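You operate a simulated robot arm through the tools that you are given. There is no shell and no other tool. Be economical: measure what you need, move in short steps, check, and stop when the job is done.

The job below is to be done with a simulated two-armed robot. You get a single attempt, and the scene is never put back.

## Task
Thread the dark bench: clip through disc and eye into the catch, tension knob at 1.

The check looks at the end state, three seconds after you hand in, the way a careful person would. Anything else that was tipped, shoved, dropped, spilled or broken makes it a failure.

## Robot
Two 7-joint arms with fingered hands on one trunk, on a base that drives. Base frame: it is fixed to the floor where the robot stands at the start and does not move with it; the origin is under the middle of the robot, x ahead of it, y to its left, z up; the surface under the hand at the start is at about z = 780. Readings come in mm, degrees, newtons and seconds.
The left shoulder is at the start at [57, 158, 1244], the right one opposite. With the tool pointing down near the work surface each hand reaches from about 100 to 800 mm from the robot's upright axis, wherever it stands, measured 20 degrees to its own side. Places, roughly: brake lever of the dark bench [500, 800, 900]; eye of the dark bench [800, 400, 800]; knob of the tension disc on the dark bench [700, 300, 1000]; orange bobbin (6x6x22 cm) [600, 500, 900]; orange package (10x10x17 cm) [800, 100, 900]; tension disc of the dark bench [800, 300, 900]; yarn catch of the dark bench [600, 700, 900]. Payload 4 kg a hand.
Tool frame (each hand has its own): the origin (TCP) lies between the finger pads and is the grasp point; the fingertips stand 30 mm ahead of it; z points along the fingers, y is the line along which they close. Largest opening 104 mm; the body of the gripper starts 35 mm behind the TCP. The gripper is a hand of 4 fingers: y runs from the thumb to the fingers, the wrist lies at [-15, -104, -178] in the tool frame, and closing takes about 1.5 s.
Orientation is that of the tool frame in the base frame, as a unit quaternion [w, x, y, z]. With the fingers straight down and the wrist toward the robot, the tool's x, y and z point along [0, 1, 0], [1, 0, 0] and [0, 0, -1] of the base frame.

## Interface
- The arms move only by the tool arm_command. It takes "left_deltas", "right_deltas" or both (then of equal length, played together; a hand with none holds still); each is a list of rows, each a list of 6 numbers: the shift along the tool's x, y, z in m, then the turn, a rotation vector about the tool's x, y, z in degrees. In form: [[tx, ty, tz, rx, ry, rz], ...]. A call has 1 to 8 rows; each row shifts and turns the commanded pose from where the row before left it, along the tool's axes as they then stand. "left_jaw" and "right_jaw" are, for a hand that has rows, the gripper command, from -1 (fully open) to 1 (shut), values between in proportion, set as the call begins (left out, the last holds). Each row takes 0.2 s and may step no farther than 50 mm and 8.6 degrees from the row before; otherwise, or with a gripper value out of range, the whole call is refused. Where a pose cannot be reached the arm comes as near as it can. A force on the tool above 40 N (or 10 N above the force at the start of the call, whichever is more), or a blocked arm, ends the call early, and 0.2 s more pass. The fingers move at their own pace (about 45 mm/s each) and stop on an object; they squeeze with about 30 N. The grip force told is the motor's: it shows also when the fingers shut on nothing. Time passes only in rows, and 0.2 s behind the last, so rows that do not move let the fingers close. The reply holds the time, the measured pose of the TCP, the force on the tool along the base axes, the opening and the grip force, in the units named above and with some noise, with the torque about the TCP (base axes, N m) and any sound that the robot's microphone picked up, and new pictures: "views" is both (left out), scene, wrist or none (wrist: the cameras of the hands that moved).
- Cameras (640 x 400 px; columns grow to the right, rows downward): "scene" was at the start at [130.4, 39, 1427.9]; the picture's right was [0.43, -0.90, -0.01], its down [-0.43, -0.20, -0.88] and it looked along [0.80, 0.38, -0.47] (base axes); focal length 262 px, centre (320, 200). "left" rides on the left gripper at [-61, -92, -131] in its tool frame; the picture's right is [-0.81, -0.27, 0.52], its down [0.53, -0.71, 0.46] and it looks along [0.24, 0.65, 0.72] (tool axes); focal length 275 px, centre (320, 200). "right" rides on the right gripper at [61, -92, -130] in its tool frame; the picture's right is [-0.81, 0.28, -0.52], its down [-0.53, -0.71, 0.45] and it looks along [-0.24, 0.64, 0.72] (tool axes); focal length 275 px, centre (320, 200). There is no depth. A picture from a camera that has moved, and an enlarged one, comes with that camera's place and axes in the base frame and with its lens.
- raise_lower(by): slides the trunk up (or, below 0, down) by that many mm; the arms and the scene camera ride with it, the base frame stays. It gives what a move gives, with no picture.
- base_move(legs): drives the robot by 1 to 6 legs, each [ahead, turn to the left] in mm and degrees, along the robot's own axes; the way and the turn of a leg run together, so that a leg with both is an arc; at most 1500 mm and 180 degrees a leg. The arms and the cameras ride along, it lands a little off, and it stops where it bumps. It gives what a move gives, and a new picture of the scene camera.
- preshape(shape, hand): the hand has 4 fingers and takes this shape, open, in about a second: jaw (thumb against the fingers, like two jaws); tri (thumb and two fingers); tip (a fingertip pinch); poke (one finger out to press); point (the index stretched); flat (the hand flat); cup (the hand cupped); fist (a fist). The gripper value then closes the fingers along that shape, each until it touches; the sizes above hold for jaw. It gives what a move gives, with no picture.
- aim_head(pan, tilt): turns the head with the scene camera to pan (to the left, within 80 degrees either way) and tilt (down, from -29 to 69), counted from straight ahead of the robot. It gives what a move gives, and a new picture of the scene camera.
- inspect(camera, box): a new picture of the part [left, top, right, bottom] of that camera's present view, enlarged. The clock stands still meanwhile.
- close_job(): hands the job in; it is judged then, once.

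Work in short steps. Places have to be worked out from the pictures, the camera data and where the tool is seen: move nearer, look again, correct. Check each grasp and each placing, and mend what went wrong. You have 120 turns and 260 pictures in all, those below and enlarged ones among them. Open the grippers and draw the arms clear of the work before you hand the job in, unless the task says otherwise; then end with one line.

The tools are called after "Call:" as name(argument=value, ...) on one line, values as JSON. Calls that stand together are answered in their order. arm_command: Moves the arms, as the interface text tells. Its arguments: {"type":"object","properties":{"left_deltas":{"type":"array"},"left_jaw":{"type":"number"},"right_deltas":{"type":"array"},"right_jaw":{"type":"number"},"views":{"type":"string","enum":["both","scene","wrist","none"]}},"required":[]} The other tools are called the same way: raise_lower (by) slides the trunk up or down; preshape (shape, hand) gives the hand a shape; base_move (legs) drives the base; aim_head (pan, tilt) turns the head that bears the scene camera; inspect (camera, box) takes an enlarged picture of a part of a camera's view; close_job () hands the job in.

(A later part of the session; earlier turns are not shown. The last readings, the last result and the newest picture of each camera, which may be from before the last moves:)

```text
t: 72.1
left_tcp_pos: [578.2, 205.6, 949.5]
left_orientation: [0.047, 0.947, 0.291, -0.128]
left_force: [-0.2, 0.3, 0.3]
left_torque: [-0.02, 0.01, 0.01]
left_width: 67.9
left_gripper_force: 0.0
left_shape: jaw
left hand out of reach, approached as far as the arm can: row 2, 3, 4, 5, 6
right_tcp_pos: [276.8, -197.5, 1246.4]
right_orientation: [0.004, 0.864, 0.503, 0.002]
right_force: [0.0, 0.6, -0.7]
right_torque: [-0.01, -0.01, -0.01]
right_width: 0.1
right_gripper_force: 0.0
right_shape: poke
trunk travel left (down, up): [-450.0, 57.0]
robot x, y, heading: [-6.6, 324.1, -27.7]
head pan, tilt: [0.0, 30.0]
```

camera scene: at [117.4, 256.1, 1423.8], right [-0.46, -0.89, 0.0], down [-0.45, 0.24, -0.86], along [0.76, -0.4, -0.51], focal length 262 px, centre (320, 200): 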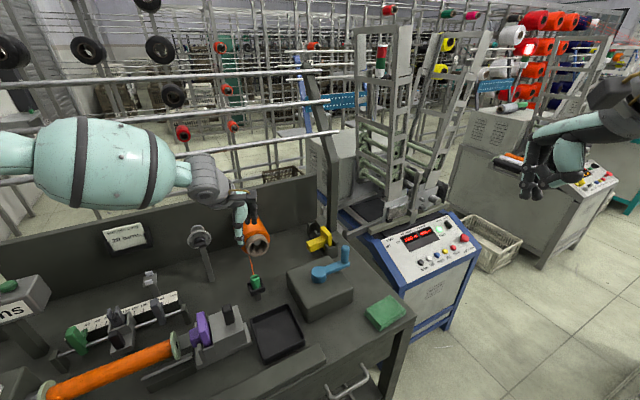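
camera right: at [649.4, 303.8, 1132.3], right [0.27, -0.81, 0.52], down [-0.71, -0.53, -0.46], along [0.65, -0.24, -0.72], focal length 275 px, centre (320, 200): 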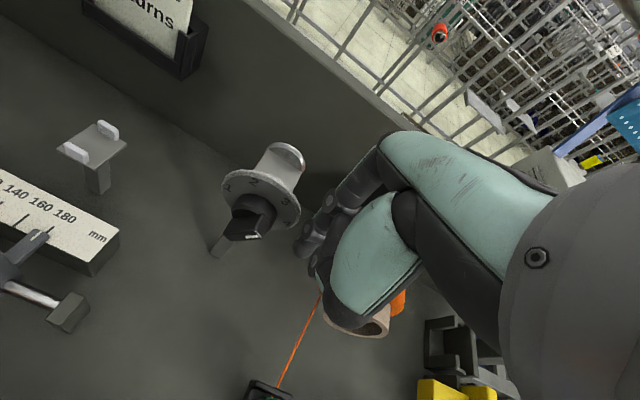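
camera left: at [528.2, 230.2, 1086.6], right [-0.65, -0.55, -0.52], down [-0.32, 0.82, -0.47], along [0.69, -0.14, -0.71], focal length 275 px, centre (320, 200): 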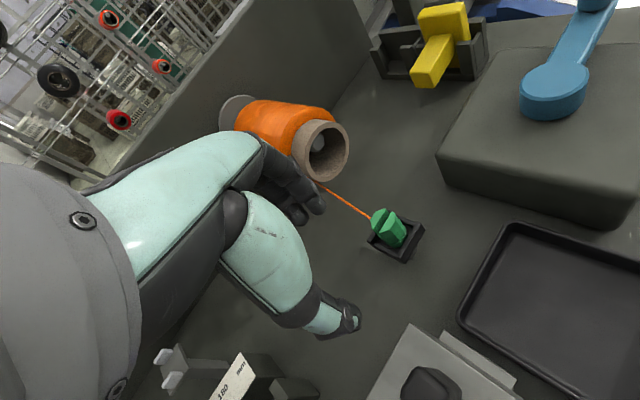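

The left elbow seems to sit in a poor posture, unlike the right arm's, which reached past its midline. I'll retract and do the mirrored wrist manoeuvre that put the right arm in its good posture.

Call:
arm_command(left_deltas=[[-0.0195, -0.016, -0.036, 0, 0, 0], [-0.0195, -0.016, -0.036, 0, 0, 0], [-0.0195, -0.016, -0.036, 0, 0, 0], [-0.0195, -0.016, -0.036, 0, 0, 0], [-0.0195, -0.016, -0.036, 0, 0, 0]], views="none")

Call:
arm_command(left_deltas=[[0, 0, 0, -0.6, 3.9, -5.95], [0, 0, 0, -0.6, 3.9, -5.95], [0, 0, 0, -0.6, 3.9, -5.95], [0, 0, 0, -0.6, 3.9, -5.95]], views="none")

Call:
arm_command(left_deltas=[[0, 0, 0, -6.23, 3.6, 3.6], [0, 0, 0, -6.23, 3.6, 3.6], [0, 0, 0, -6.23, 3.6, 3.6], [0, 0, 0, -6.23, 3.6, 3.6], [0, 0, 0, -6.23, 3.6, 3.6], [0, 0, 0, -6.23, 3.6, 3.6], [0, 0, 0, -6.23, 3.6, 3.6], [0, 0, 0, -6.23, 3.6, 3.6]], views="scene")

```text
t: 73.3
left_tcp_pos: [493.7, 250.1, 1150.4]
left_orientation: [0.046, 0.947, 0.291, -0.127]
left_force: [-1.4, -0.5, 0.7]
left_torque: [-0.03, 0.04, 0.02]
left_width: 68.0
left_gripper_force: 0.0
left_shape: jaw
right_tcp_pos: [275.2, -195.4, 1245.8]
right_orientation: [0.005, 0.865, 0.502, 0.003]
right_force: [1.0, 0.4, 0.1]
right_torque: [0.01, -0.04, 0.0]
right_width: 0.1
right_gripper_force: 0.1
right_shape: poke
trunk travel left (down, up): [-450.0, 57.0]
robot x, y, heading: [-9.2, 321.7, -27.5]
head pan, tilt: [0.0, 30.0]
```

```text
t: 74.3
left_tcp_pos: [494.7, 247.6, 1148.3]
left_orientation: [-0.001, 0.874, 0.486, 0.001]
left_force: [0.2, -0.4, 0.4]
left_torque: [0.04, -0.01, 0.0]
left_width: 68.0
left_gripper_force: 0.0
left_shape: jaw
right_tcp_pos: [276.1, -198.9, 1244.8]
right_orientation: [0.003, 0.864, 0.503, 0.003]
right_force: [-0.4, 0.0, 0.5]
right_torque: [0.0, -0.02, 0.0]
right_width: 0.0
right_gripper_force: 0.0
right_shape: poke
trunk travel left (down, up): [-450.0, 57.0]
robot x, y, heading: [-7.1, 320.0, -27.4]
head pan, tilt: [0.0, 30.0]
```

```text
t: 76.1
left_tcp_pos: [514.5, 241.1, 1145.8]
left_orientation: [0.245, 0.855, 0.204, 0.41]
left_force: [0.4, -0.2, 0.3]
left_torque: [0.0, -0.03, -0.01]
left_width: 67.8
left_gripper_force: 0.0
left_shape: jaw
left hand out of reach, approached as far as the arm can: row 5, 6, 7
right_tcp_pos: [278.1, -195.3, 1245.2]
right_orientation: [0.004, 0.865, 0.503, 0.002]
right_force: [0.0, -0.3, 0.2]
right_torque: [-0.01, 0.02, 0.01]
right_width: 0.2
right_gripper_force: 0.0
right_shape: poke
trunk travel left (down, up): [-450.0, 57.0]
robot x, y, heading: [-3.7, 322.4, -27.4]
head pan, tilt: [0.0, 30.0]
camera scene: at [117.5, 259.6, 1424.0], right [-0.46, -0.89, 0.0], down [-0.45, 0.23, -0.86], along [0.76, -0.4, -0.51], focal length 262 px, centre (320, 200)
```

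scene: 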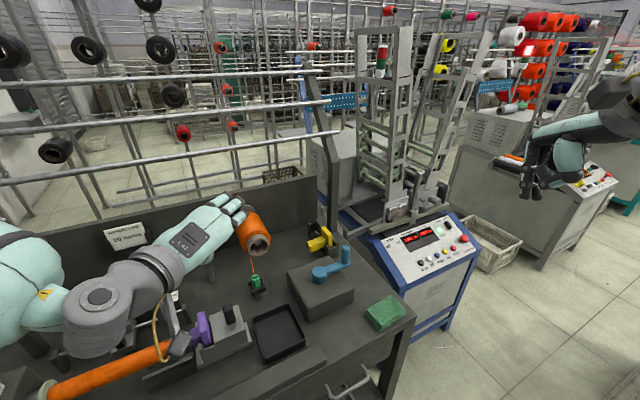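

The elbow swung lower. Now rotate back to fingers-down in place and see which posture results.

Call:
arm_command(left_deltas=[[0, 0, 0, 6.24, -3.61, -3.58], [0, 0, 0, 6.24, -3.61, -3.58], [0, 0, 0, 6.24, -3.61, -3.58], [0, 0, 0, 6.24, -3.61, -3.58], [0, 0, 0, 6.24, -3.61, -3.58], [0, 0, 0, 6.24, -3.61, -3.58], [0, 0, 0, 6.24, -3.61, -3.58], [0, 0, 0, 6.24, -3.61, -3.58]], views="none")

Call:
arm_command(left_deltas=[[0.0, 0.04, 0, 0, 0, 0], [0.0, 0.04, 0.02, 0, 0, 0], [0, 0.04, 0.02, 0, 0, 0], [0, 0.04, 0.02, 0, 0, 0], [0, 0.02, 0.03, 0, 0, 0], [0, 0, 0.04, 0, 0, 0], [0, 0, 0.03, 0, 0, 0]], views="scene")

```text
t: 77.9
left_tcp_pos: [510.6, 239.2, 1146.2]
left_orientation: [-0.002, 0.875, 0.485, 0.0]
left_force: [0.4, 0.2, 0.2]
left_torque: [-0.04, 0.03, 0.0]
left_width: 68.2
left_gripper_force: 0.1
left_shape: jaw
right_tcp_pos: [276.8, -198.7, 1245.4]
right_orientation: [0.004, 0.865, 0.502, 0.002]
right_force: [-0.5, 0.5, -0.5]
right_torque: [-0.02, 0.01, 0.02]
right_width: 0.0
right_gripper_force: 0.1
right_shape: poke
trunk travel left (down, up): [-450.0, 57.0]
robot x, y, heading: [-5.6, 320.3, -27.5]
head pan, tilt: [0.0, 30.0]
```

```text
t: 79.5
left_tcp_pos: [643.6, 198.7, 1008.0]
left_orientation: [-0.002, 0.875, 0.484, -0.001]
left_force: [-0.3, -0.1, -0.4]
left_torque: [0.0, -0.03, 0.02]
left_width: 67.8
left_gripper_force: 0.1
left_shape: jaw
left hand out of reach, approached as far as the arm can: row 4, 5, 6, 7
right_tcp_pos: [277.7, -198.3, 1246.1]
right_orientation: [0.003, 0.865, 0.502, 0.002]
right_force: [-0.7, 0.0, 0.8]
right_torque: [0.0, -0.02, 0.0]
right_width: 0.0
right_gripper_force: 0.1
right_shape: poke
trunk travel left (down, up): [-450.0, 57.0]
robot x, y, heading: [-3.4, 319.7, -27.5]
head pan, tilt: [0.0, 30.0]
camera scene: at [116.3, 256.5, 1424.0], right [-0.46, -0.89, 0.0], down [-0.45, 0.24, -0.86], along [0.76, -0.4, -0.51], focal length 262 px, centre (320, 200)
```

scene: 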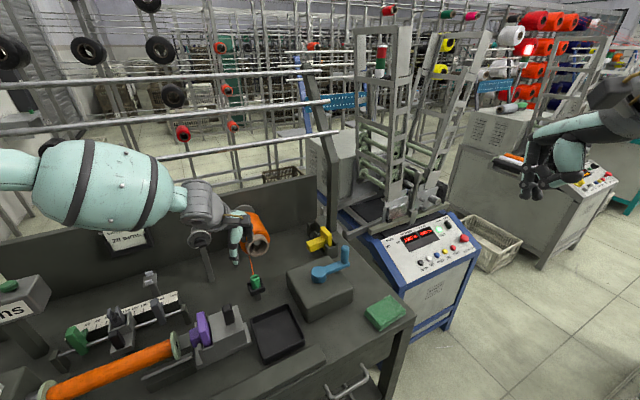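

The limit seems to come from working too close in (forearm swung sideways). Backing the base 110 mm along its heading should give the arm a better angle.

Call:
base_move(legs=[[-110, 0]])

Call:
arm_command(left_deltas=[[0.0, 0.04, 0, 0, 0, 0], [0.0, 0.04, 0, 0, 0, 0], [-0.01, 0.03, 0.0, 0, 0, 0], [-0.01, 0.02, 0.02, 0, 0, 0], [-0.01, 0.0, 0.03, 0, 0, 0]], views="none")

```text
t: 80.7
left_tcp_pos: [552.7, 246.3, 1001.7]
left_orientation: [-0.005, 0.876, 0.483, -0.004]
left_force: [0.4, -0.6, 0.4]
left_torque: [0.03, 0.0, 0.0]
left_width: 67.9
left_gripper_force: 0.2
left_shape: jaw
right_tcp_pos: [189.2, -152.6, 1239.6]
right_orientation: [-0.002, 0.865, 0.502, -0.001]
right_force: [0.8, -0.7, -0.2]
right_torque: [0.01, 0.05, -0.03]
right_width: 0.0
right_gripper_force: 0.0
right_shape: poke
trunk travel left (down, up): [-450.0, 57.0]
robot x, y, heading: [-103.7, 374.3, -27.4]
head pan, tilt: [0.0, 30.0]
camera scene: at [29.7, 303.6, 1422.5], right [-0.46, -0.89, 0.0], down [-0.46, 0.24, -0.85], along [0.76, -0.39, -0.52], focal length 262 px, centre (320, 200)
```

scene: 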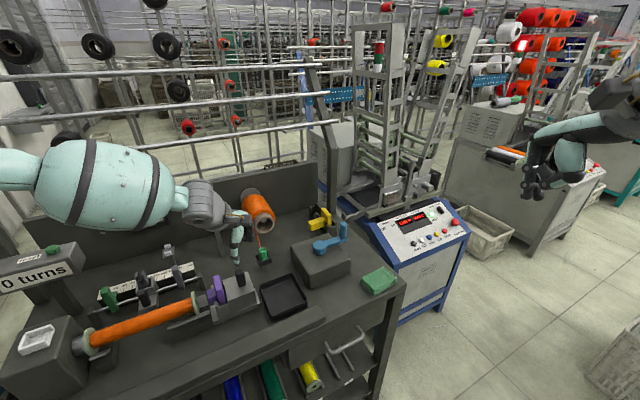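

```text
t: 81.9
left_tcp_pos: [579.6, 257.3, 1016.3]
left_orientation: [0.002, 0.876, 0.482, 0.001]
left_force: [-0.4, -0.5, 0.1]
left_torque: [0.04, -0.01, -0.01]
left_width: 67.9
left_gripper_force: 0.1
left_shape: jaw
left hand out of reach, approached as far as the arm can: row 1, 2, 3, 4, 5
right_tcp_pos: [168.7, -142.5, 1248.6]
right_orientation: [0.007, 0.865, 0.501, 0.005]
right_force: [0.1, -0.5, -0.4]
right_torque: [0.02, 0.05, 0.01]
right_width: 0.0
right_gripper_force: 0.0
right_shape: poke
trunk travel left (down, up): [-450.0, 57.0]
robot x, y, heading: [-105.9, 373.3, -27.6]
head pan, tilt: [0.0, 30.0]
```

The left arm is stuck in a limited posture, while the right arm extends freely. I'll use the right arm instead: park the left arm back, and turn the base square and drive up again.

Call:
arm_command(left_deltas=[[0.024, -0.036, -0.022, 0, 0, 0], [0.024, -0.036, -0.022, 0, 0, 0], [0.024, -0.036, -0.022, 0, 0, 0], [0.024, -0.036, -0.022, 0, 0, 0], [0.024, -0.036, -0.022, 0, 0, 0], [0.024, -0.036, -0.022, 0, 0, 0], [0.024, -0.036, -0.022, 0, 0, 0], [0.024, -0.036, -0.022, 0, 0, 0]], views="none")

Call:
base_move(legs=[[0, 27.5], [110, 0]])

Call:
preshape(hand="right", shape="jaw")

```text
t: 83.7
left_tcp_pos: [429.5, 572.8, 1192.0]
left_orientation: [0.004, 0.876, 0.483, 0.002]
left_force: [-0.4, 1.3, 1.0]
left_torque: [-0.01, -0.05, 0.01]
left_width: 67.9
left_gripper_force: 0.0
left_shape: jaw
right_tcp_pos: [162.4, -141.6, 1250.2]
right_orientation: [0.009, 0.865, 0.501, 0.005]
right_force: [-0.2, 0.5, -0.8]
right_torque: [0.0, -0.02, 0.03]
right_width: 0.0
right_gripper_force: 0.1
right_shape: poke
trunk travel left (down, up): [-450.0, 57.0]
robot x, y, heading: [-101.3, 376.3, -27.6]
head pan, tilt: [0.0, 30.0]
```

```text
t: 86.5
left_tcp_pos: [365.2, 798.2, 1200.1]
left_orientation: [0.009, 0.736, 0.677, 0.013]
left_force: [-0.8, 0.2, -0.1]
left_torque: [-0.05, -0.01, -0.01]
left_width: 67.4
left_gripper_force: 0.0
left_shape: jaw
right_tcp_pos: [456.0, 39.7, 1261.2]
right_orientation: [0.015, 0.722, 0.691, 0.016]
right_force: [1.0, -0.1, 0.2]
right_torque: [0.01, 0.07, -0.01]
right_width: 0.1
right_gripper_force: 0.1
right_shape: poke
trunk travel left (down, up): [-450.0, 57.0]
robot x, y, heading: [6.8, 373.7, -0.5]
head pan, tilt: [0.0, 30.0]
camera scene: at [102.6, 373.6, 1427.8], right [-0.01, -1.0, 0.0], down [-0.48, 0.0, -0.88], along [0.88, 0.0, -0.48], focal length 262 px, centre (320, 200)
```

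scene: 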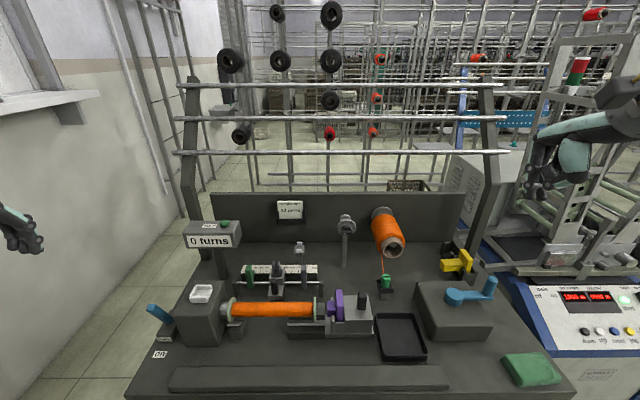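

```text
t: 87.4
left_tcp_pos: [372.7, 799.2, 1198.3]
left_orientation: [0.008, 0.735, 0.678, 0.012]
left_force: [-0.2, 0.9, 0.5]
left_torque: [-0.02, 0.04, 0.01]
left_width: 67.7
left_gripper_force: 0.0
left_shape: jaw
right_tcp_pos: [464.0, 40.2, 1260.1]
right_orientation: [0.015, 0.722, 0.691, 0.014]
right_force: [-1.3, 0.0, 0.4]
right_torque: [0.05, 0.01, 0.01]
right_width: 104.0
right_gripper_force: 0.0
right_shape: jaw
trunk travel left (down, up): [-450.0, 57.0]
robot x, y, heading: [6.9, 372.9, -0.2]
head pan, tilt: [0.0, 30.0]
```

Base is at (7,373), square. Bring the right hand above the clip, trimming the orientation, jaw at ~68 mm.

Call:
arm_command(right_deltas=[[0.0175, 0.024, 0.0325, 0.3, 0, -0.3], [0.0175, 0.024, 0.0325, 0.3, 0, -0.3], [0.0175, 0.024, 0.0325, 0.3, 0, -0.3], [0.0175, 0.024, 0.0325, 0.3, 0, -0.3], [0.0175, 0.024, 0.0325, 0.3, 0, -0.3], [0.0175, 0.024, 0.0325, 0.3, 0, -0.3], [0.0175, 0.024, 0.0325, 0.3, 0, -0.3], [0.0175, 0.024, 0.0325, 0.3, 0, -0.3]], right_jaw=-0.3)

Call:
inspect(camera="right", box=[180, 160, 380, 320])

Call:
inspect(camera="scene", box=[330, 200, 440, 310])

```text
t: 89.2
left_tcp_pos: [386.5, 799.3, 1192.1]
left_orientation: [0.005, 0.736, 0.677, 0.006]
left_force: [-0.2, 0.3, 0.4]
left_torque: [-0.03, -0.03, 0.03]
left_width: 67.7
left_gripper_force: 0.1
left_shape: jaw
right_tcp_pos: [677.6, 177.0, 995.3]
right_orientation: [-0.004, 0.708, 0.707, -0.005]
right_force: [0.7, 0.1, -0.1]
right_torque: [-0.04, -0.02, 0.03]
right_width: 67.9
right_gripper_force: 0.0
right_shape: jaw
trunk travel left (down, up): [-450.0, 57.0]
robot x, y, heading: [8.2, 373.8, -0.3]
head pan, tilt: [0.0, 30.0]
camera scene: at [143.9, 375.6, 1424.4], right [-0.01, -1.0, 0.0], down [-0.51, 0.0, -0.86], along [0.86, -0.01, -0.51], focal length 262 px, centre (320, 200)
camera right: at [587.3, 238.4, 1128.4], right [0.28, -0.81, 0.52], down [-0.72, -0.53, -0.44], along [0.63, -0.25, -0.73], focal length 275 px, centre (320, 200)
```

scene: 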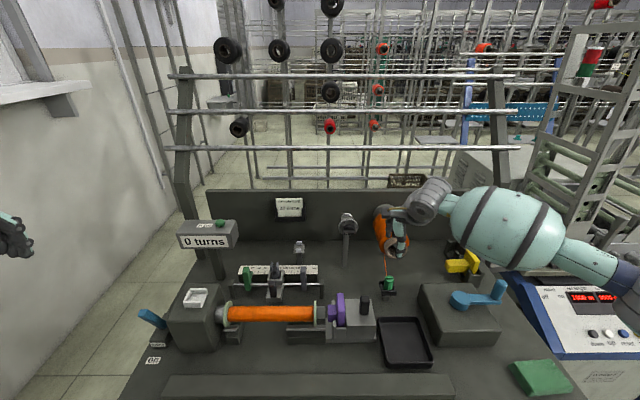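
right: 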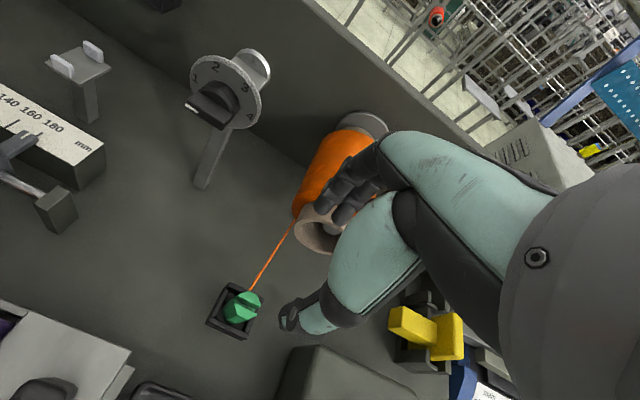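

```text
2.50 times, centred on (280, 240) of right
camera zoom: at [587.3, 238.4, 1128.4], right [0.28, -0.81, 0.52], down [-0.72, -0.53, -0.44], along [0.63, -0.25, -0.73], focal length 688 px, centre (420, 100)
```

zoom: 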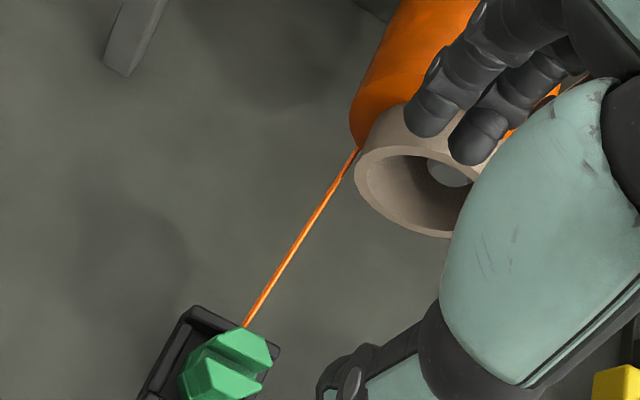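

```text
3.64 times, centred on (385, 255) of scene
camera zoom: at [143.9, 375.6, 1424.4], right [-0.01, -1.0, 0.0], down [-0.51, 0.0, -0.86], along [0.86, -0.01, -0.51], focal length 952 px, centre (84, 0)
```

zoom: 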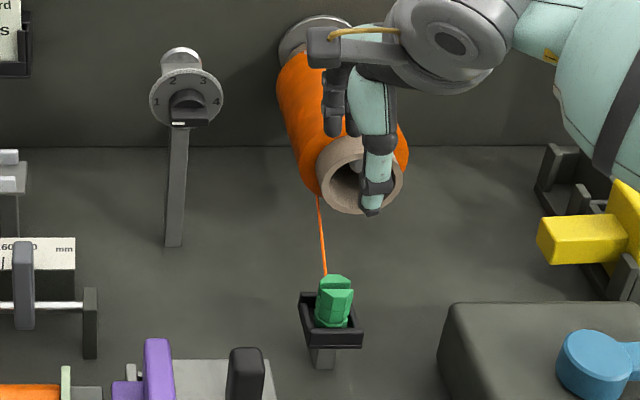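

Clip top centre is at about (657,180,868). Correct x by −20 mm and descend to z≈915.

Call:
arm_command(right_deltas=[[0.003, -0.02, 0, 0, 0, 0], [0, 0, 0.04, 0, 0, 0], [0, 0, 0.04, 0, 0, 0], [0, 0, 0, 0, 0, 0]], views="wrist")

Call:
inspect(camera="scene", box=[340, 210, 440, 310])

```text
t: 90.2
left_tcp_pos: [387.1, 798.8, 1192.7]
left_orientation: [0.005, 0.736, 0.677, 0.005]
left_force: [-0.4, -0.8, -0.2]
left_torque: [0.0, 0.01, -0.01]
left_width: 68.1
left_gripper_force: 0.1
left_shape: jaw
right_tcp_pos: [654.8, 177.8, 914.7]
right_orientation: [-0.006, 0.708, 0.707, -0.006]
right_force: [0.9, -0.2, -0.7]
right_torque: [0.01, -0.01, -0.02]
right_width: 67.8
right_gripper_force: 0.1
right_shape: jaw
trunk travel left (down, up): [-450.0, 57.0]
robot x, y, heading: [12.4, 377.3, -0.1]
head pan, tilt: [0.0, 30.0]
camera right: at [565.9, 239.3, 1046.7], right [0.28, -0.81, 0.51], down [-0.72, -0.53, -0.44], along [0.63, -0.25, -0.73], focal length 275 px, centre (320, 200)
```

right: 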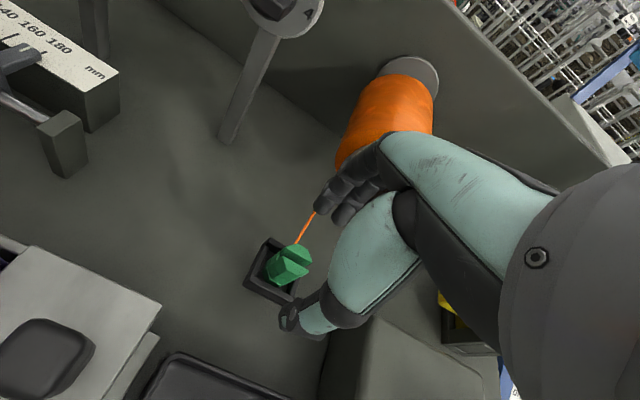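

```text
4.00 times, centred on (390, 260) of scene
camera zoom: at [145.6, 374.6, 1424.2], right [-0.01, -1.0, 0.0], down [-0.51, 0.0, -0.86], along [0.86, 0.0, -0.51], focal length 1047 px, centre (40, -40)
```

zoom: 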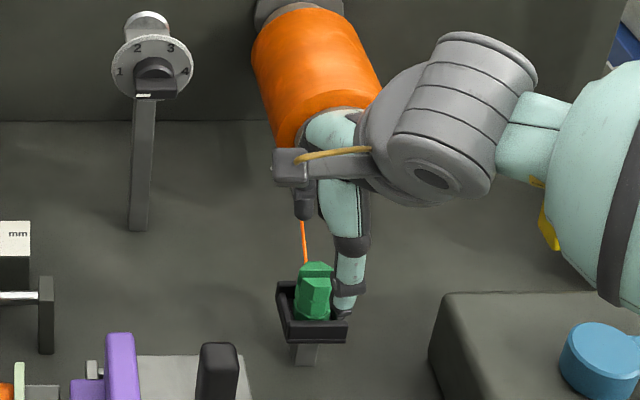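

Alignment is good (about +4 mm in y, +2 mm in x needed). Descend to grasp height z≈876 and close.

Call:
arm_command(right_deltas=[[0.004, 0.002, 0.02, 0, 0, 0], [0, 0, 0.018, 0, 0, 0], [0, 0, 0, 0, 0, 0]], views="wrist")

Call:
inspect(camera="right", box=[240, 170, 400, 310])

```text
t: 91.0
left_tcp_pos: [389.2, 798.9, 1192.6]
left_orientation: [0.004, 0.735, 0.678, 0.006]
left_force: [-0.3, 0.3, 0.2]
left_torque: [-0.02, 0.01, 0.01]
left_width: 67.8
left_gripper_force: 0.0
left_shape: jaw
right_tcp_pos: [656.5, 181.8, 876.8]
right_orientation: [-0.006, 0.708, 0.706, -0.006]
right_force: [0.3, 0.1, -0.5]
right_torque: [0.0, 0.01, 0.0]
right_width: 67.9
right_gripper_force: 0.1
right_shape: jaw
trunk travel left (down, up): [-450.0, 57.0]
robot x, y, heading: [7.2, 372.6, -0.4]
head pan, tilt: [0.0, 30.0]
camera right: at [568.2, 243.1, 1008.6], right [0.28, -0.81, 0.51], down [-0.72, -0.53, -0.44], along [0.63, -0.24, -0.73], focal length 275 px, centre (320, 200)
```

right: 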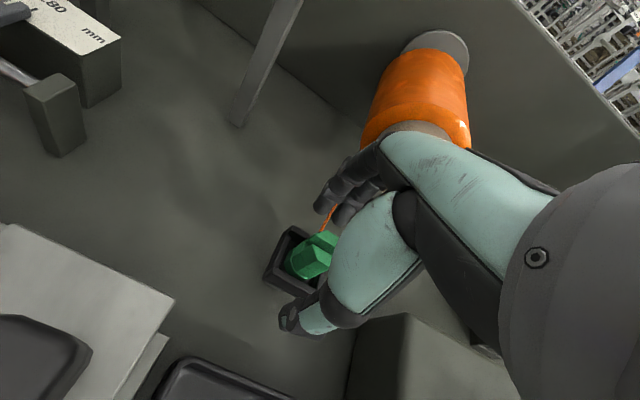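

```text
2.86 times, centred on (320, 240) of right
camera zoom: at [568.2, 243.1, 1008.6], right [0.28, -0.81, 0.51], down [-0.72, -0.53, -0.44], along [0.63, -0.24, -0.73], focal length 786 px, centre (320, 86)
```

zoom: 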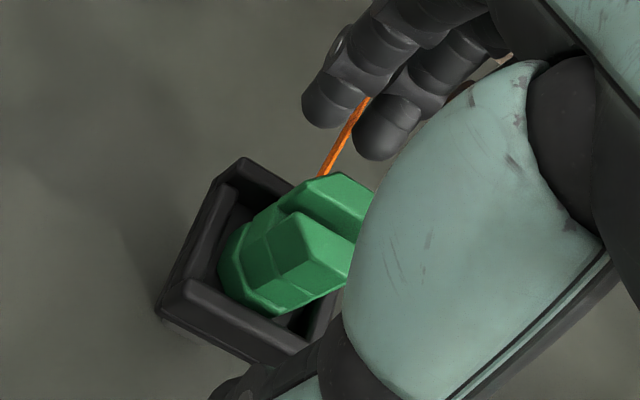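

The clip is between thumb and fingers, with the yarn passing between the fingers. Close the jaw.

Call:
arm_command(right_deltas=[[0, 0, 0, 0, 0, 0], [0, 0, 0, 0, 0, 0], [0, 0, 0, 0, 0, 0], [0, 0, 0, 0, 0, 0], [0, 0, 0, 0, 0, 0], [0, 0, 0, 0, 0, 0], [0, 0, 0, 0, 0, 0], [0, 0, 0, 0, 0, 0]], right_jaw=1, views="wrist")

Call:
inspect(camera="right", box=[240, 170, 400, 310])

```text
t: 92.8
left_tcp_pos: [389.7, 800.0, 1193.1]
left_orientation: [0.005, 0.736, 0.677, 0.005]
left_force: [1.1, -0.3, -0.2]
left_torque: [0.0, -0.01, 0.01]
left_width: 67.4
left_gripper_force: 0.1
left_shape: jaw
right_tcp_pos: [657.2, 181.8, 875.8]
right_orientation: [-0.006, 0.707, 0.707, -0.005]
right_force: [0.2, 0.0, 0.0]
right_torque: [0.0, 0.03, -0.03]
right_width: 17.7
right_gripper_force: 30.3
right_shape: jaw
trunk travel left (down, up): [-450.0, 57.0]
robot x, y, heading: [6.2, 375.2, -0.3]
head pan, tilt: [0.0, 30.0]
camera right: at [568.6, 243.1, 1008.5], right [0.28, -0.81, 0.51], down [-0.72, -0.53, -0.44], along [0.63, -0.24, -0.73], focal length 275 px, centre (320, 200)
```

right: 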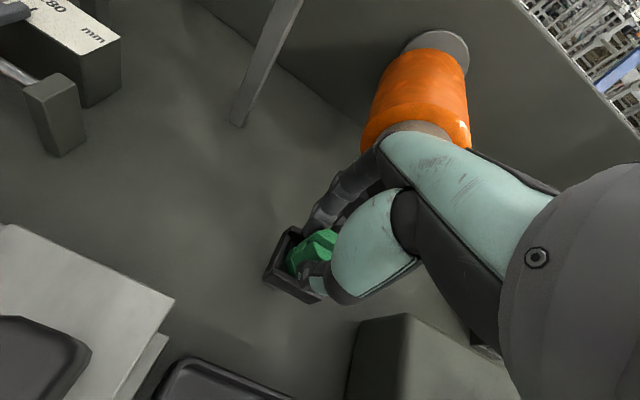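

```text
2.86 times, centred on (320, 240) of right
camera zoom: at [568.6, 243.1, 1008.5], right [0.28, -0.81, 0.51], down [-0.72, -0.53, -0.44], along [0.63, -0.24, -0.73], focal length 786 px, centre (320, 86)
```

zoom: 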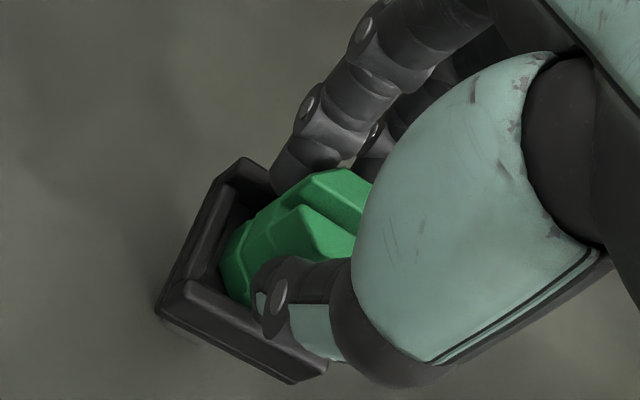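

The grip holds at 17.7 mm width. Lift straight up and check.

Call:
arm_command(right_deltas=[[0, 0, -0.02, 0, 0, 0], [0, 0, -0.03, 0, 0, 0], [0, 0, -0.04, 0, 0, 0], [0, 0, -0.04, 0, 0, 0], [0, 0, 0, 0, 0, 0]])

Call:
inspect(camera="scene", box=[330, 180, 450, 310])

```text
t: 94.0
left_tcp_pos: [388.9, 798.3, 1193.4]
left_orientation: [0.005, 0.736, 0.677, 0.004]
left_force: [0.5, 0.5, -0.1]
left_torque: [0.02, 0.01, -0.01]
left_width: 67.7
left_gripper_force: 0.0
left_shape: jaw
right_tcp_pos: [660.8, 182.2, 1006.6]
right_orientation: [-0.006, 0.708, 0.706, -0.006]
right_force: [-0.6, 0.1, 0.0]
right_torque: [0.0, 0.0, -0.01]
right_width: 17.9
right_gripper_force: 29.8
right_shape: jaw
trunk travel left (down, up): [-450.0, 57.0]
robot x, y, heading: [5.3, 376.3, -0.3]
head pan, tilt: [0.0, 30.0]
camera scene: at [147.1, 374.3, 1424.0], right [-0.01, -1.0, 0.0], down [-0.51, 0.0, -0.86], along [0.86, 0.0, -0.51], focal length 262 px, centre (320, 200)
camera right: at [570.8, 243.0, 1139.3], right [0.28, -0.81, 0.51], down [-0.72, -0.53, -0.44], along [0.63, -0.25, -0.74], focal length 275 px, centre (320, 200)
```

scene: 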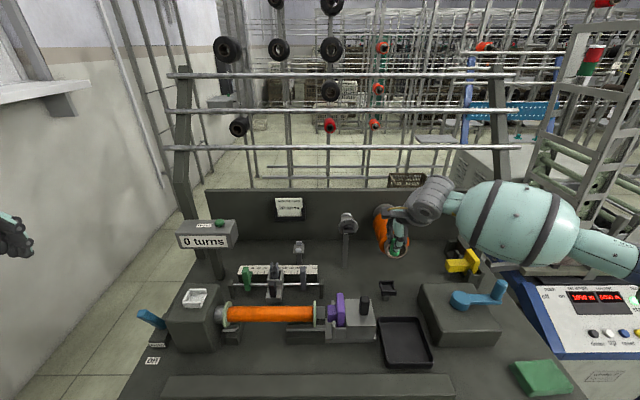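
right: 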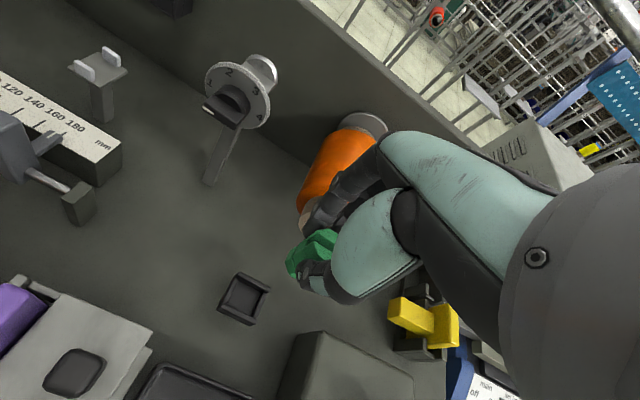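

```text
3.08 times, centred on (390, 245) of scene
camera zoom: at [147.1, 374.3, 1424.0], right [-0.01, -1.0, 0.0], down [-0.51, 0.0, -0.86], along [0.86, 0.0, -0.51], focal length 805 px, centre (105, 62)
```

zoom: 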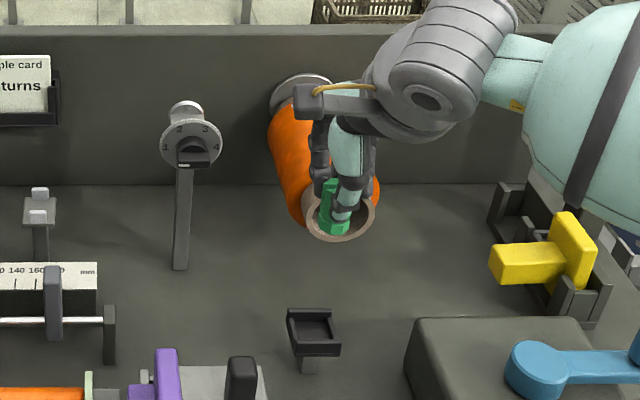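

The clip is held and lifted. Now raise and go forward to line up with the disc channel (x≈795), on its right side, high enough to clear.

Call:
arm_command(right_deltas=[[0.008, 0.034, -0.014, 0, 0, 0], [0.008, 0.034, -0.014, 0, 0, 0], [0.008, 0.034, -0.014, 0, 0, 0], [0.008, 0.034, -0.014, 0, 0, 0], [0, 0, 0, 0, 0, 0]])

Call:
inspect(camera="right", box=[160, 130, 360, 300])

Call:
inspect(camera="scene", box=[320, 160, 430, 290])

```text
t: 95.4
left_tcp_pos: [374.3, 796.3, 1199.4]
left_orientation: [0.01, 0.735, 0.678, 0.012]
left_force: [0.4, -1.0, 0.2]
left_torque: [0.0, -0.03, 0.0]
left_width: 67.8
left_gripper_force: 0.0
left_shape: jaw
right_tcp_pos: [791.3, 211.0, 1071.6]
right_orientation: [-0.002, 0.709, 0.706, -0.001]
right_force: [-0.3, 0.0, 1.0]
right_torque: [0.01, -0.03, 0.04]
right_width: 17.8
right_gripper_force: 29.9
right_shape: jaw
trunk travel left (down, up): [-450.0, 57.0]
robot x, y, heading: [5.6, 374.1, -0.2]
head pan, tilt: [0.0, 30.0]
stopped in row 5 (right hand): the arm was blocked; the commanded pose is now the measured one
camera scene: at [145.1, 372.1, 1424.2], right [-0.01, -1.0, 0.0], down [-0.51, 0.0, -0.86], along [0.86, 0.0, -0.51], focal length 262 px, centre (320, 200)
camera right: at [701.1, 272.4, 1203.5], right [0.27, -0.81, 0.52], down [-0.72, -0.53, -0.45], along [0.64, -0.25, -0.73], focal length 275 px, centre (320, 200)
```

scene: 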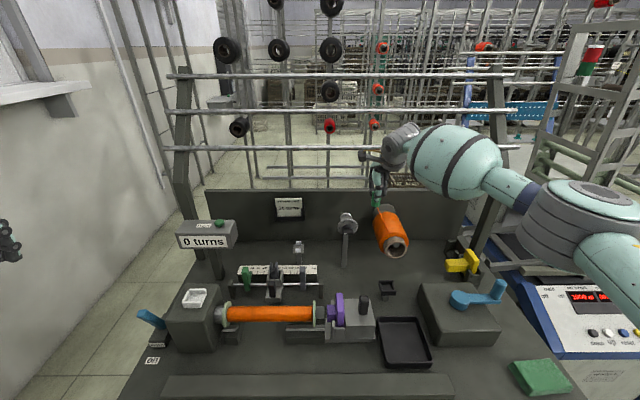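
right: 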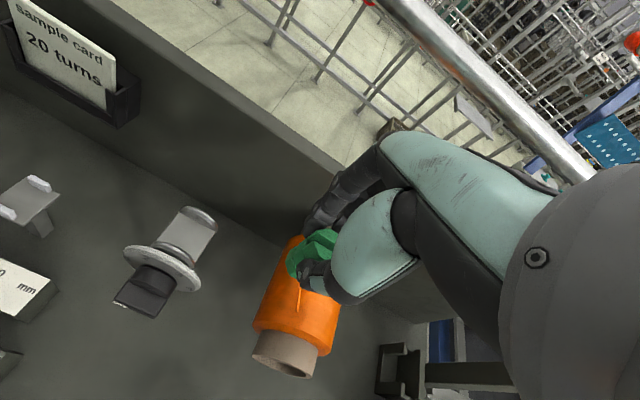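

```text
2.35 times, centred on (260, 215) of right
camera zoom: at [701.1, 272.4, 1203.5], right [0.27, -0.81, 0.52], down [-0.72, -0.53, -0.45], along [0.64, -0.25, -0.73], focal length 648 px, centre (461, 165)
```

zoom: 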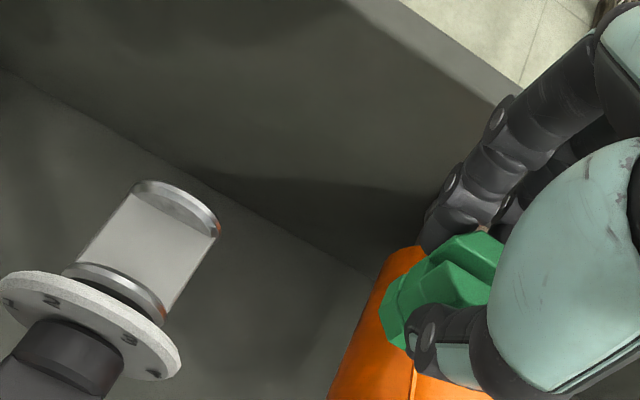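

```text
3.08 times, centred on (375, 225) of scene
camera zoom: at [145.1, 372.1, 1424.2], right [-0.01, -1.0, 0.0], down [-0.51, 0.0, -0.86], along [0.86, 0.0, -0.51], focal length 805 px, centre (151, 123)
```

zoom: 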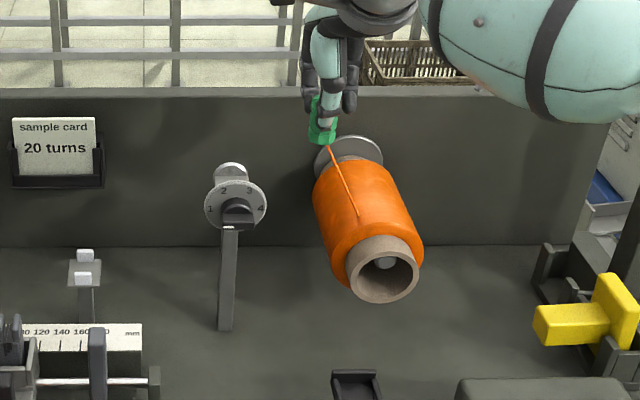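

The channel centre is at (791,287) by projection, matching the hand's x. Move left over the channel to y≈350.

Call:
arm_command(right_deltas=[[0.03, 0.0, 0.005, 0, 0, 0], [0.035, 0.0, 0.005, 0, 0, 0], [0.035, 0, 0.002, 0, 0, 0], [0.035, 0, 0, 0, 0, 0]], views="both")

Call:
inspect(camera="scene", box=[300, 160, 420, 290])

```text
t: 96.4
left_tcp_pos: [376.8, 801.1, 1194.8]
left_orientation: [0.01, 0.735, 0.678, 0.008]
left_force: [-0.2, -0.1, -0.9]
left_torque: [-0.01, 0.0, -0.02]
left_width: 67.4
left_gripper_force: 0.1
left_shape: jaw
right_tcp_pos: [799.7, 357.5, 1055.9]
right_orientation: [-0.001, 0.708, 0.707, -0.003]
right_force: [-0.2, -0.3, -1.2]
right_torque: [-0.01, 0.04, 0.01]
right_width: 17.4
right_gripper_force: 30.0
right_shape: jaw
right hand out of reach, approached as far as the arm can: row 4
trunk travel left (down, up): [-450.0, 57.0]
robot x, y, heading: [7.4, 373.9, -0.3]
head pan, tilt: [0.0, 30.0]
camera scene: at [147.8, 378.2, 1423.9], right [-0.01, -1.0, 0.0], down [-0.51, 0.0, -0.86], along [0.86, -0.01, -0.51], focal length 262 px, centre (320, 200)
camera right: at [710.4, 419.1, 1188.0], right [0.28, -0.81, 0.52], down [-0.72, -0.54, -0.45], along [0.64, -0.25, -0.73], focal length 275 px, centre (320, 200)
```

scene: 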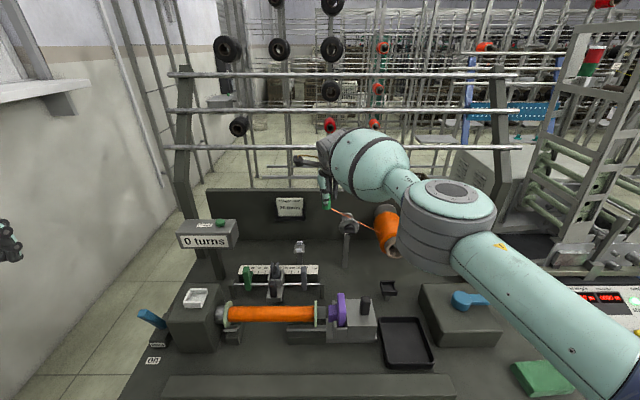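
right: 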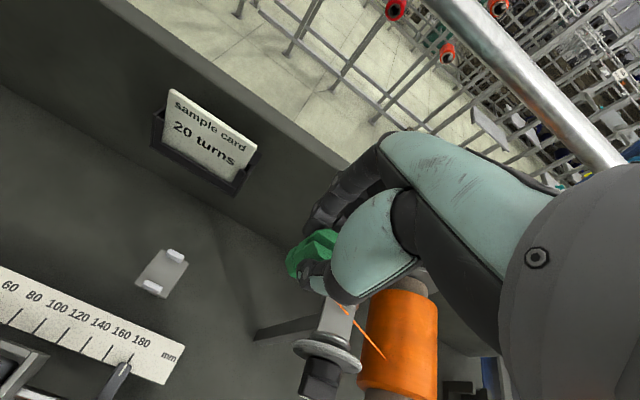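

```text
3.08 times, centred on (360, 225) of scene
camera zoom: at [147.8, 378.2, 1423.9], right [-0.01, -1.0, 0.0], down [-0.51, 0.0, -0.86], along [0.86, -0.01, -0.51], focal length 805 px, centre (197, 123)
```

zoom: 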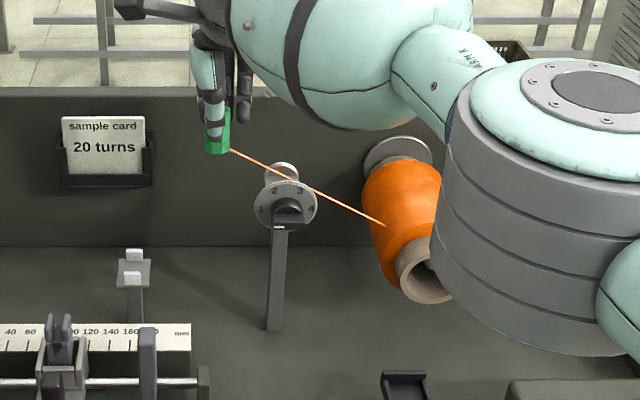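

The yarn now runs near the disc. Zoom in to see whether it lies behind the dial plate, in the channel.

Call:
inspect(camera="scene", box=[325, 200, 375, 240])

Call:
inspect(camera="right", box=[270, 260, 430, 400])

```text
10.00 times, centred on (350, 220) of scene
camera zoom: at [147.8, 378.2, 1423.9], right [-0.01, -1.0, 0.0], down [-0.51, 0.0, -0.86], along [0.86, -0.01, -0.51], focal length 2617 px, centre (20, 0)
```

zoom: 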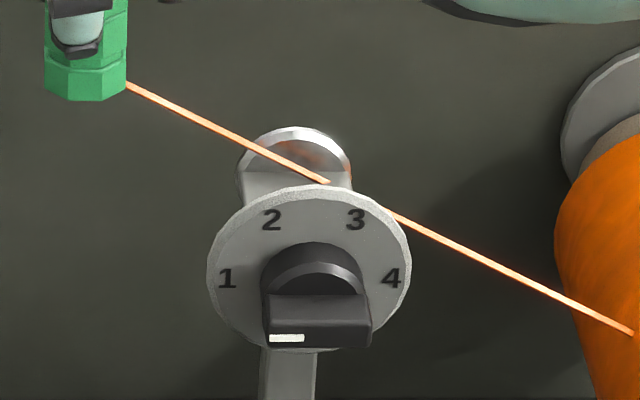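

```text
2.86 times, centred on (350, 330) of right
camera zoom: at [710.4, 419.1, 1188.0], right [0.28, -0.81, 0.52], down [-0.72, -0.54, -0.45], along [0.64, -0.25, -0.73], focal length 786 px, centre (234, -171)
```

zoom: 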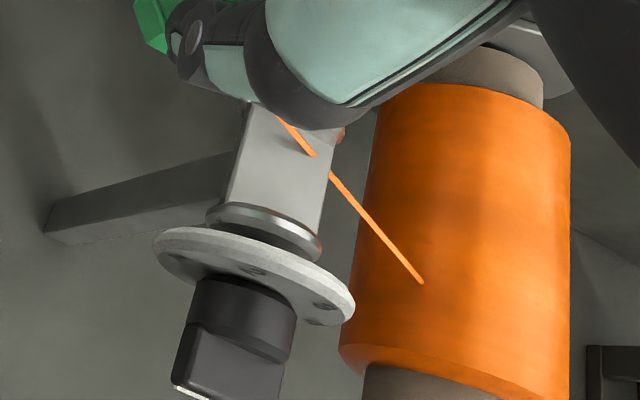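

The yarn runs behind the dial, over the block. Lower the clip on the left side of the disc to seat the yarn and see if it bends over the block.

Call:
arm_command(right_deltas=[[0, -0.004, 0.03, 0, 0, 0], [0, -0.004, 0.03, 0, 0, 0], [0, 0, 0, 0, 0, 0]], views="none")

Call:
inspect(camera="scene", box=[310, 190, 390, 254])

Call:
inspect(camera="right", box=[270, 260, 430, 400])

```text
t: 97.2
left_tcp_pos: [375.8, 797.8, 1197.4]
left_orientation: [0.009, 0.735, 0.678, 0.01]
left_force: [-0.8, -0.4, 0.4]
left_torque: [0.02, 0.01, -0.01]
left_width: 67.6
left_gripper_force: 0.0
left_shape: jaw
right_tcp_pos: [788.1, 350.8, 995.5]
right_orientation: [-0.001, 0.708, 0.707, -0.004]
right_force: [-0.5, -0.9, -0.2]
right_torque: [0.06, 0.01, -0.02]
right_width: 17.5
right_gripper_force: 30.2
right_shape: jaw
trunk travel left (down, up): [-450.0, 57.0]
robot x, y, heading: [8.5, 373.6, -0.4]
head pan, tilt: [0.0, 30.0]
```

```text
6.25 times, centred on (350, 222) of scene
camera zoom: at [146.4, 373.9, 1424.1], right [-0.01, -1.0, 0.0], down [-0.51, 0.0, -0.86], along [0.86, 0.0, -0.51], focal length 1636 px, centre (132, 62)
```

zoom: 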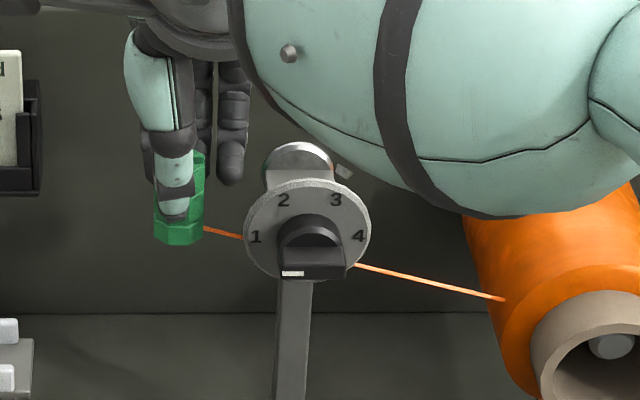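

```text
2.86 times, centred on (350, 330) of right
camera zoom: at [698.9, 412.9, 1126.9], right [0.28, -0.81, 0.52], down [-0.72, -0.53, -0.45], along [0.64, -0.25, -0.73], focal length 786 px, centre (234, -171)
```

zoom: 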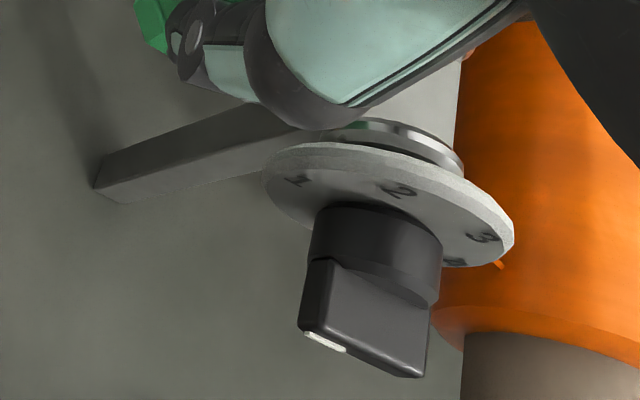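

The yarn is drawn straight through the disc, so it isn't caught; evidently the clip itself must pass low through the channel. I'll go back over the disc and repeat lower, with the clip bottom just above the block.

Call:
arm_command(right_deltas=[[0, 0.002, -0.035, 0, 0, 0], [0, 0.002, -0.035, 0, 0, 0], [-0.045, 0, 0, 0, 0, 0], [-0.045, 0, 0, 0, 0, 0], [-0.04, 0, 0, 0, 0, 0], [0, 0, 0.03, 0, 0, 0], [0, 0, 0, 0, 0, 0]], views="none")

Call:
inspect(camera="right", box=[160, 130, 360, 300])

Call:
inspect(camera="scene", box=[320, 180, 400, 244])

```text
t: 98.0
left_tcp_pos: [360.3, 793.7, 1204.3]
left_orientation: [0.014, 0.734, 0.678, 0.016]
left_force: [-0.5, -0.3, -0.3]
left_torque: [0.05, 0.01, 0.01]
left_width: 67.6
left_gripper_force: 0.0
left_shape: jaw
right_tcp_pos: [777.5, 302.0, 1074.5]
right_orientation: [0.001, 0.707, 0.707, 0.002]
right_force: [-0.3, -0.5, -0.3]
right_torque: [0.04, -0.01, 0.03]
right_width: 17.7
right_gripper_force: 30.0
right_shape: jaw
trunk travel left (down, up): [-450.0, 57.0]
robot x, y, heading: [7.2, 378.7, -0.3]
head pan, tilt: [0.0, 30.0]
stopped in row 4 (right hand): the arm was blocked; the commanded pose is now the measured one
```

```text
2.35 times, centred on (260, 215) of right
camera zoom: at [685.1, 362.8, 1206.8], right [0.27, -0.81, 0.52], down [-0.71, -0.53, -0.46], along [0.65, -0.24, -0.72], focal length 648 px, centre (461, 165)
```

zoom: 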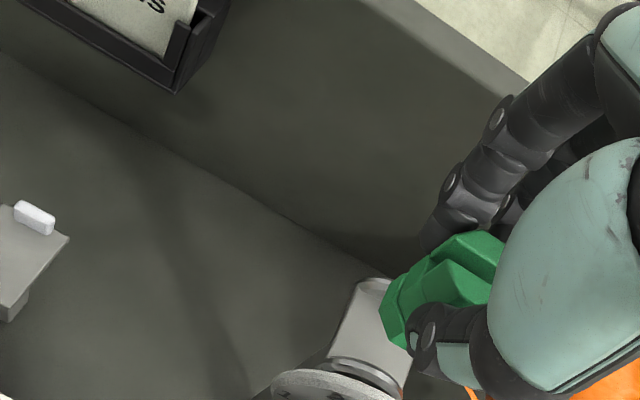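

```text
6.25 times, centred on (360, 212) of scene
camera zoom: at [146.4, 369.6, 1424.1], right [-0.01, -1.0, 0.0], down [-0.51, 0.01, -0.86], along [0.86, 0.0, -0.51], focal length 1636 px, centre (70, 125)
```

zoom: 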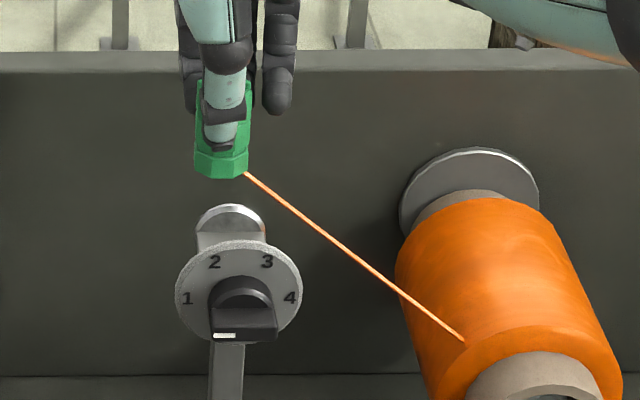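

Blocked again at z≈1073, so something limits above; I'll stay below 1060. Continue back right at z≈1055 (clip still clear of the dial), then lower to pass height.

Call:
arm_command(right_deltas=[[0, 0.004, 0.018, 0, 0, 0], [-0.03, 0.005, 0, 0, 0, 0], [-0.03, 0.005, 0, 0, 0, 0], [-0.027, 0, 0, 0, 0, 0], [0, 0, 0.016, 0, 0, 0], [0, 0, 0.015, 0, 0, 0], [0, 0, 0, 0, 0, 0]], views="none")

Call:
inspect(camera="right", box=[160, 130, 360, 300])

Call:
inspect(camera="scene", box=[320, 180, 400, 244])

```text
t: 99.6
left_tcp_pos: [362.8, 796.0, 1199.7]
left_orientation: [0.015, 0.734, 0.679, 0.014]
left_force: [0.2, -0.1, 0.3]
left_torque: [-0.02, -0.02, -0.01]
left_width: 67.3
left_gripper_force: 0.0
left_shape: jaw
right_tcp_pos: [791.1, 219.0, 1026.1]
right_orientation: [0.002, 0.708, 0.706, 0.001]
right_force: [0.3, 0.0, 0.1]
right_torque: [0.0, 0.0, 0.02]
right_width: 17.5
right_gripper_force: 29.5
right_shape: jaw
trunk travel left (down, up): [-450.0, 57.0]
robot x, y, heading: [7.5, 371.5, -0.6]
head pan, tilt: [0.0, 30.0]
```

```text
2.35 times, centred on (260, 215) of right
camera zoom: at [699.2, 280.4, 1157.1], right [0.27, -0.81, 0.52], down [-0.71, -0.53, -0.46], along [0.65, -0.25, -0.72], focal length 648 px, centre (461, 165)
```

zoom: 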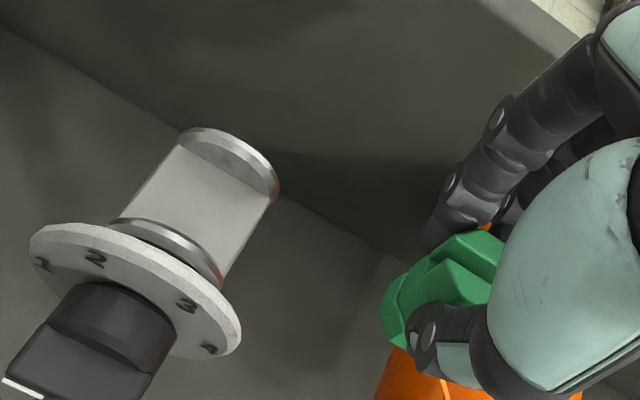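

```text
6.25 times, centred on (360, 212) of scene
camera zoom: at [147.1, 374.0, 1424.0], right [-0.01, -1.0, 0.0], down [-0.51, 0.0, -0.86], along [0.86, 0.0, -0.51], focal length 1636 px, centre (70, 125)
```

zoom: 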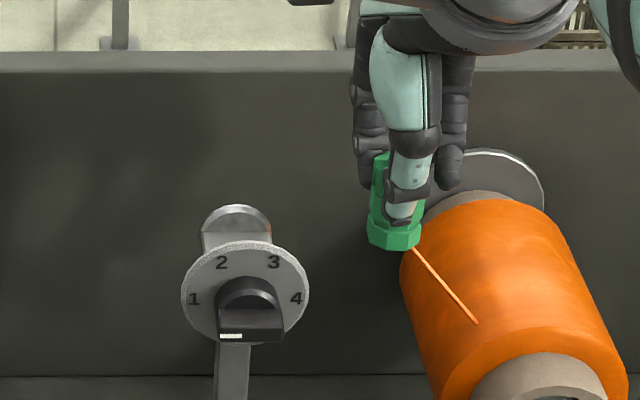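

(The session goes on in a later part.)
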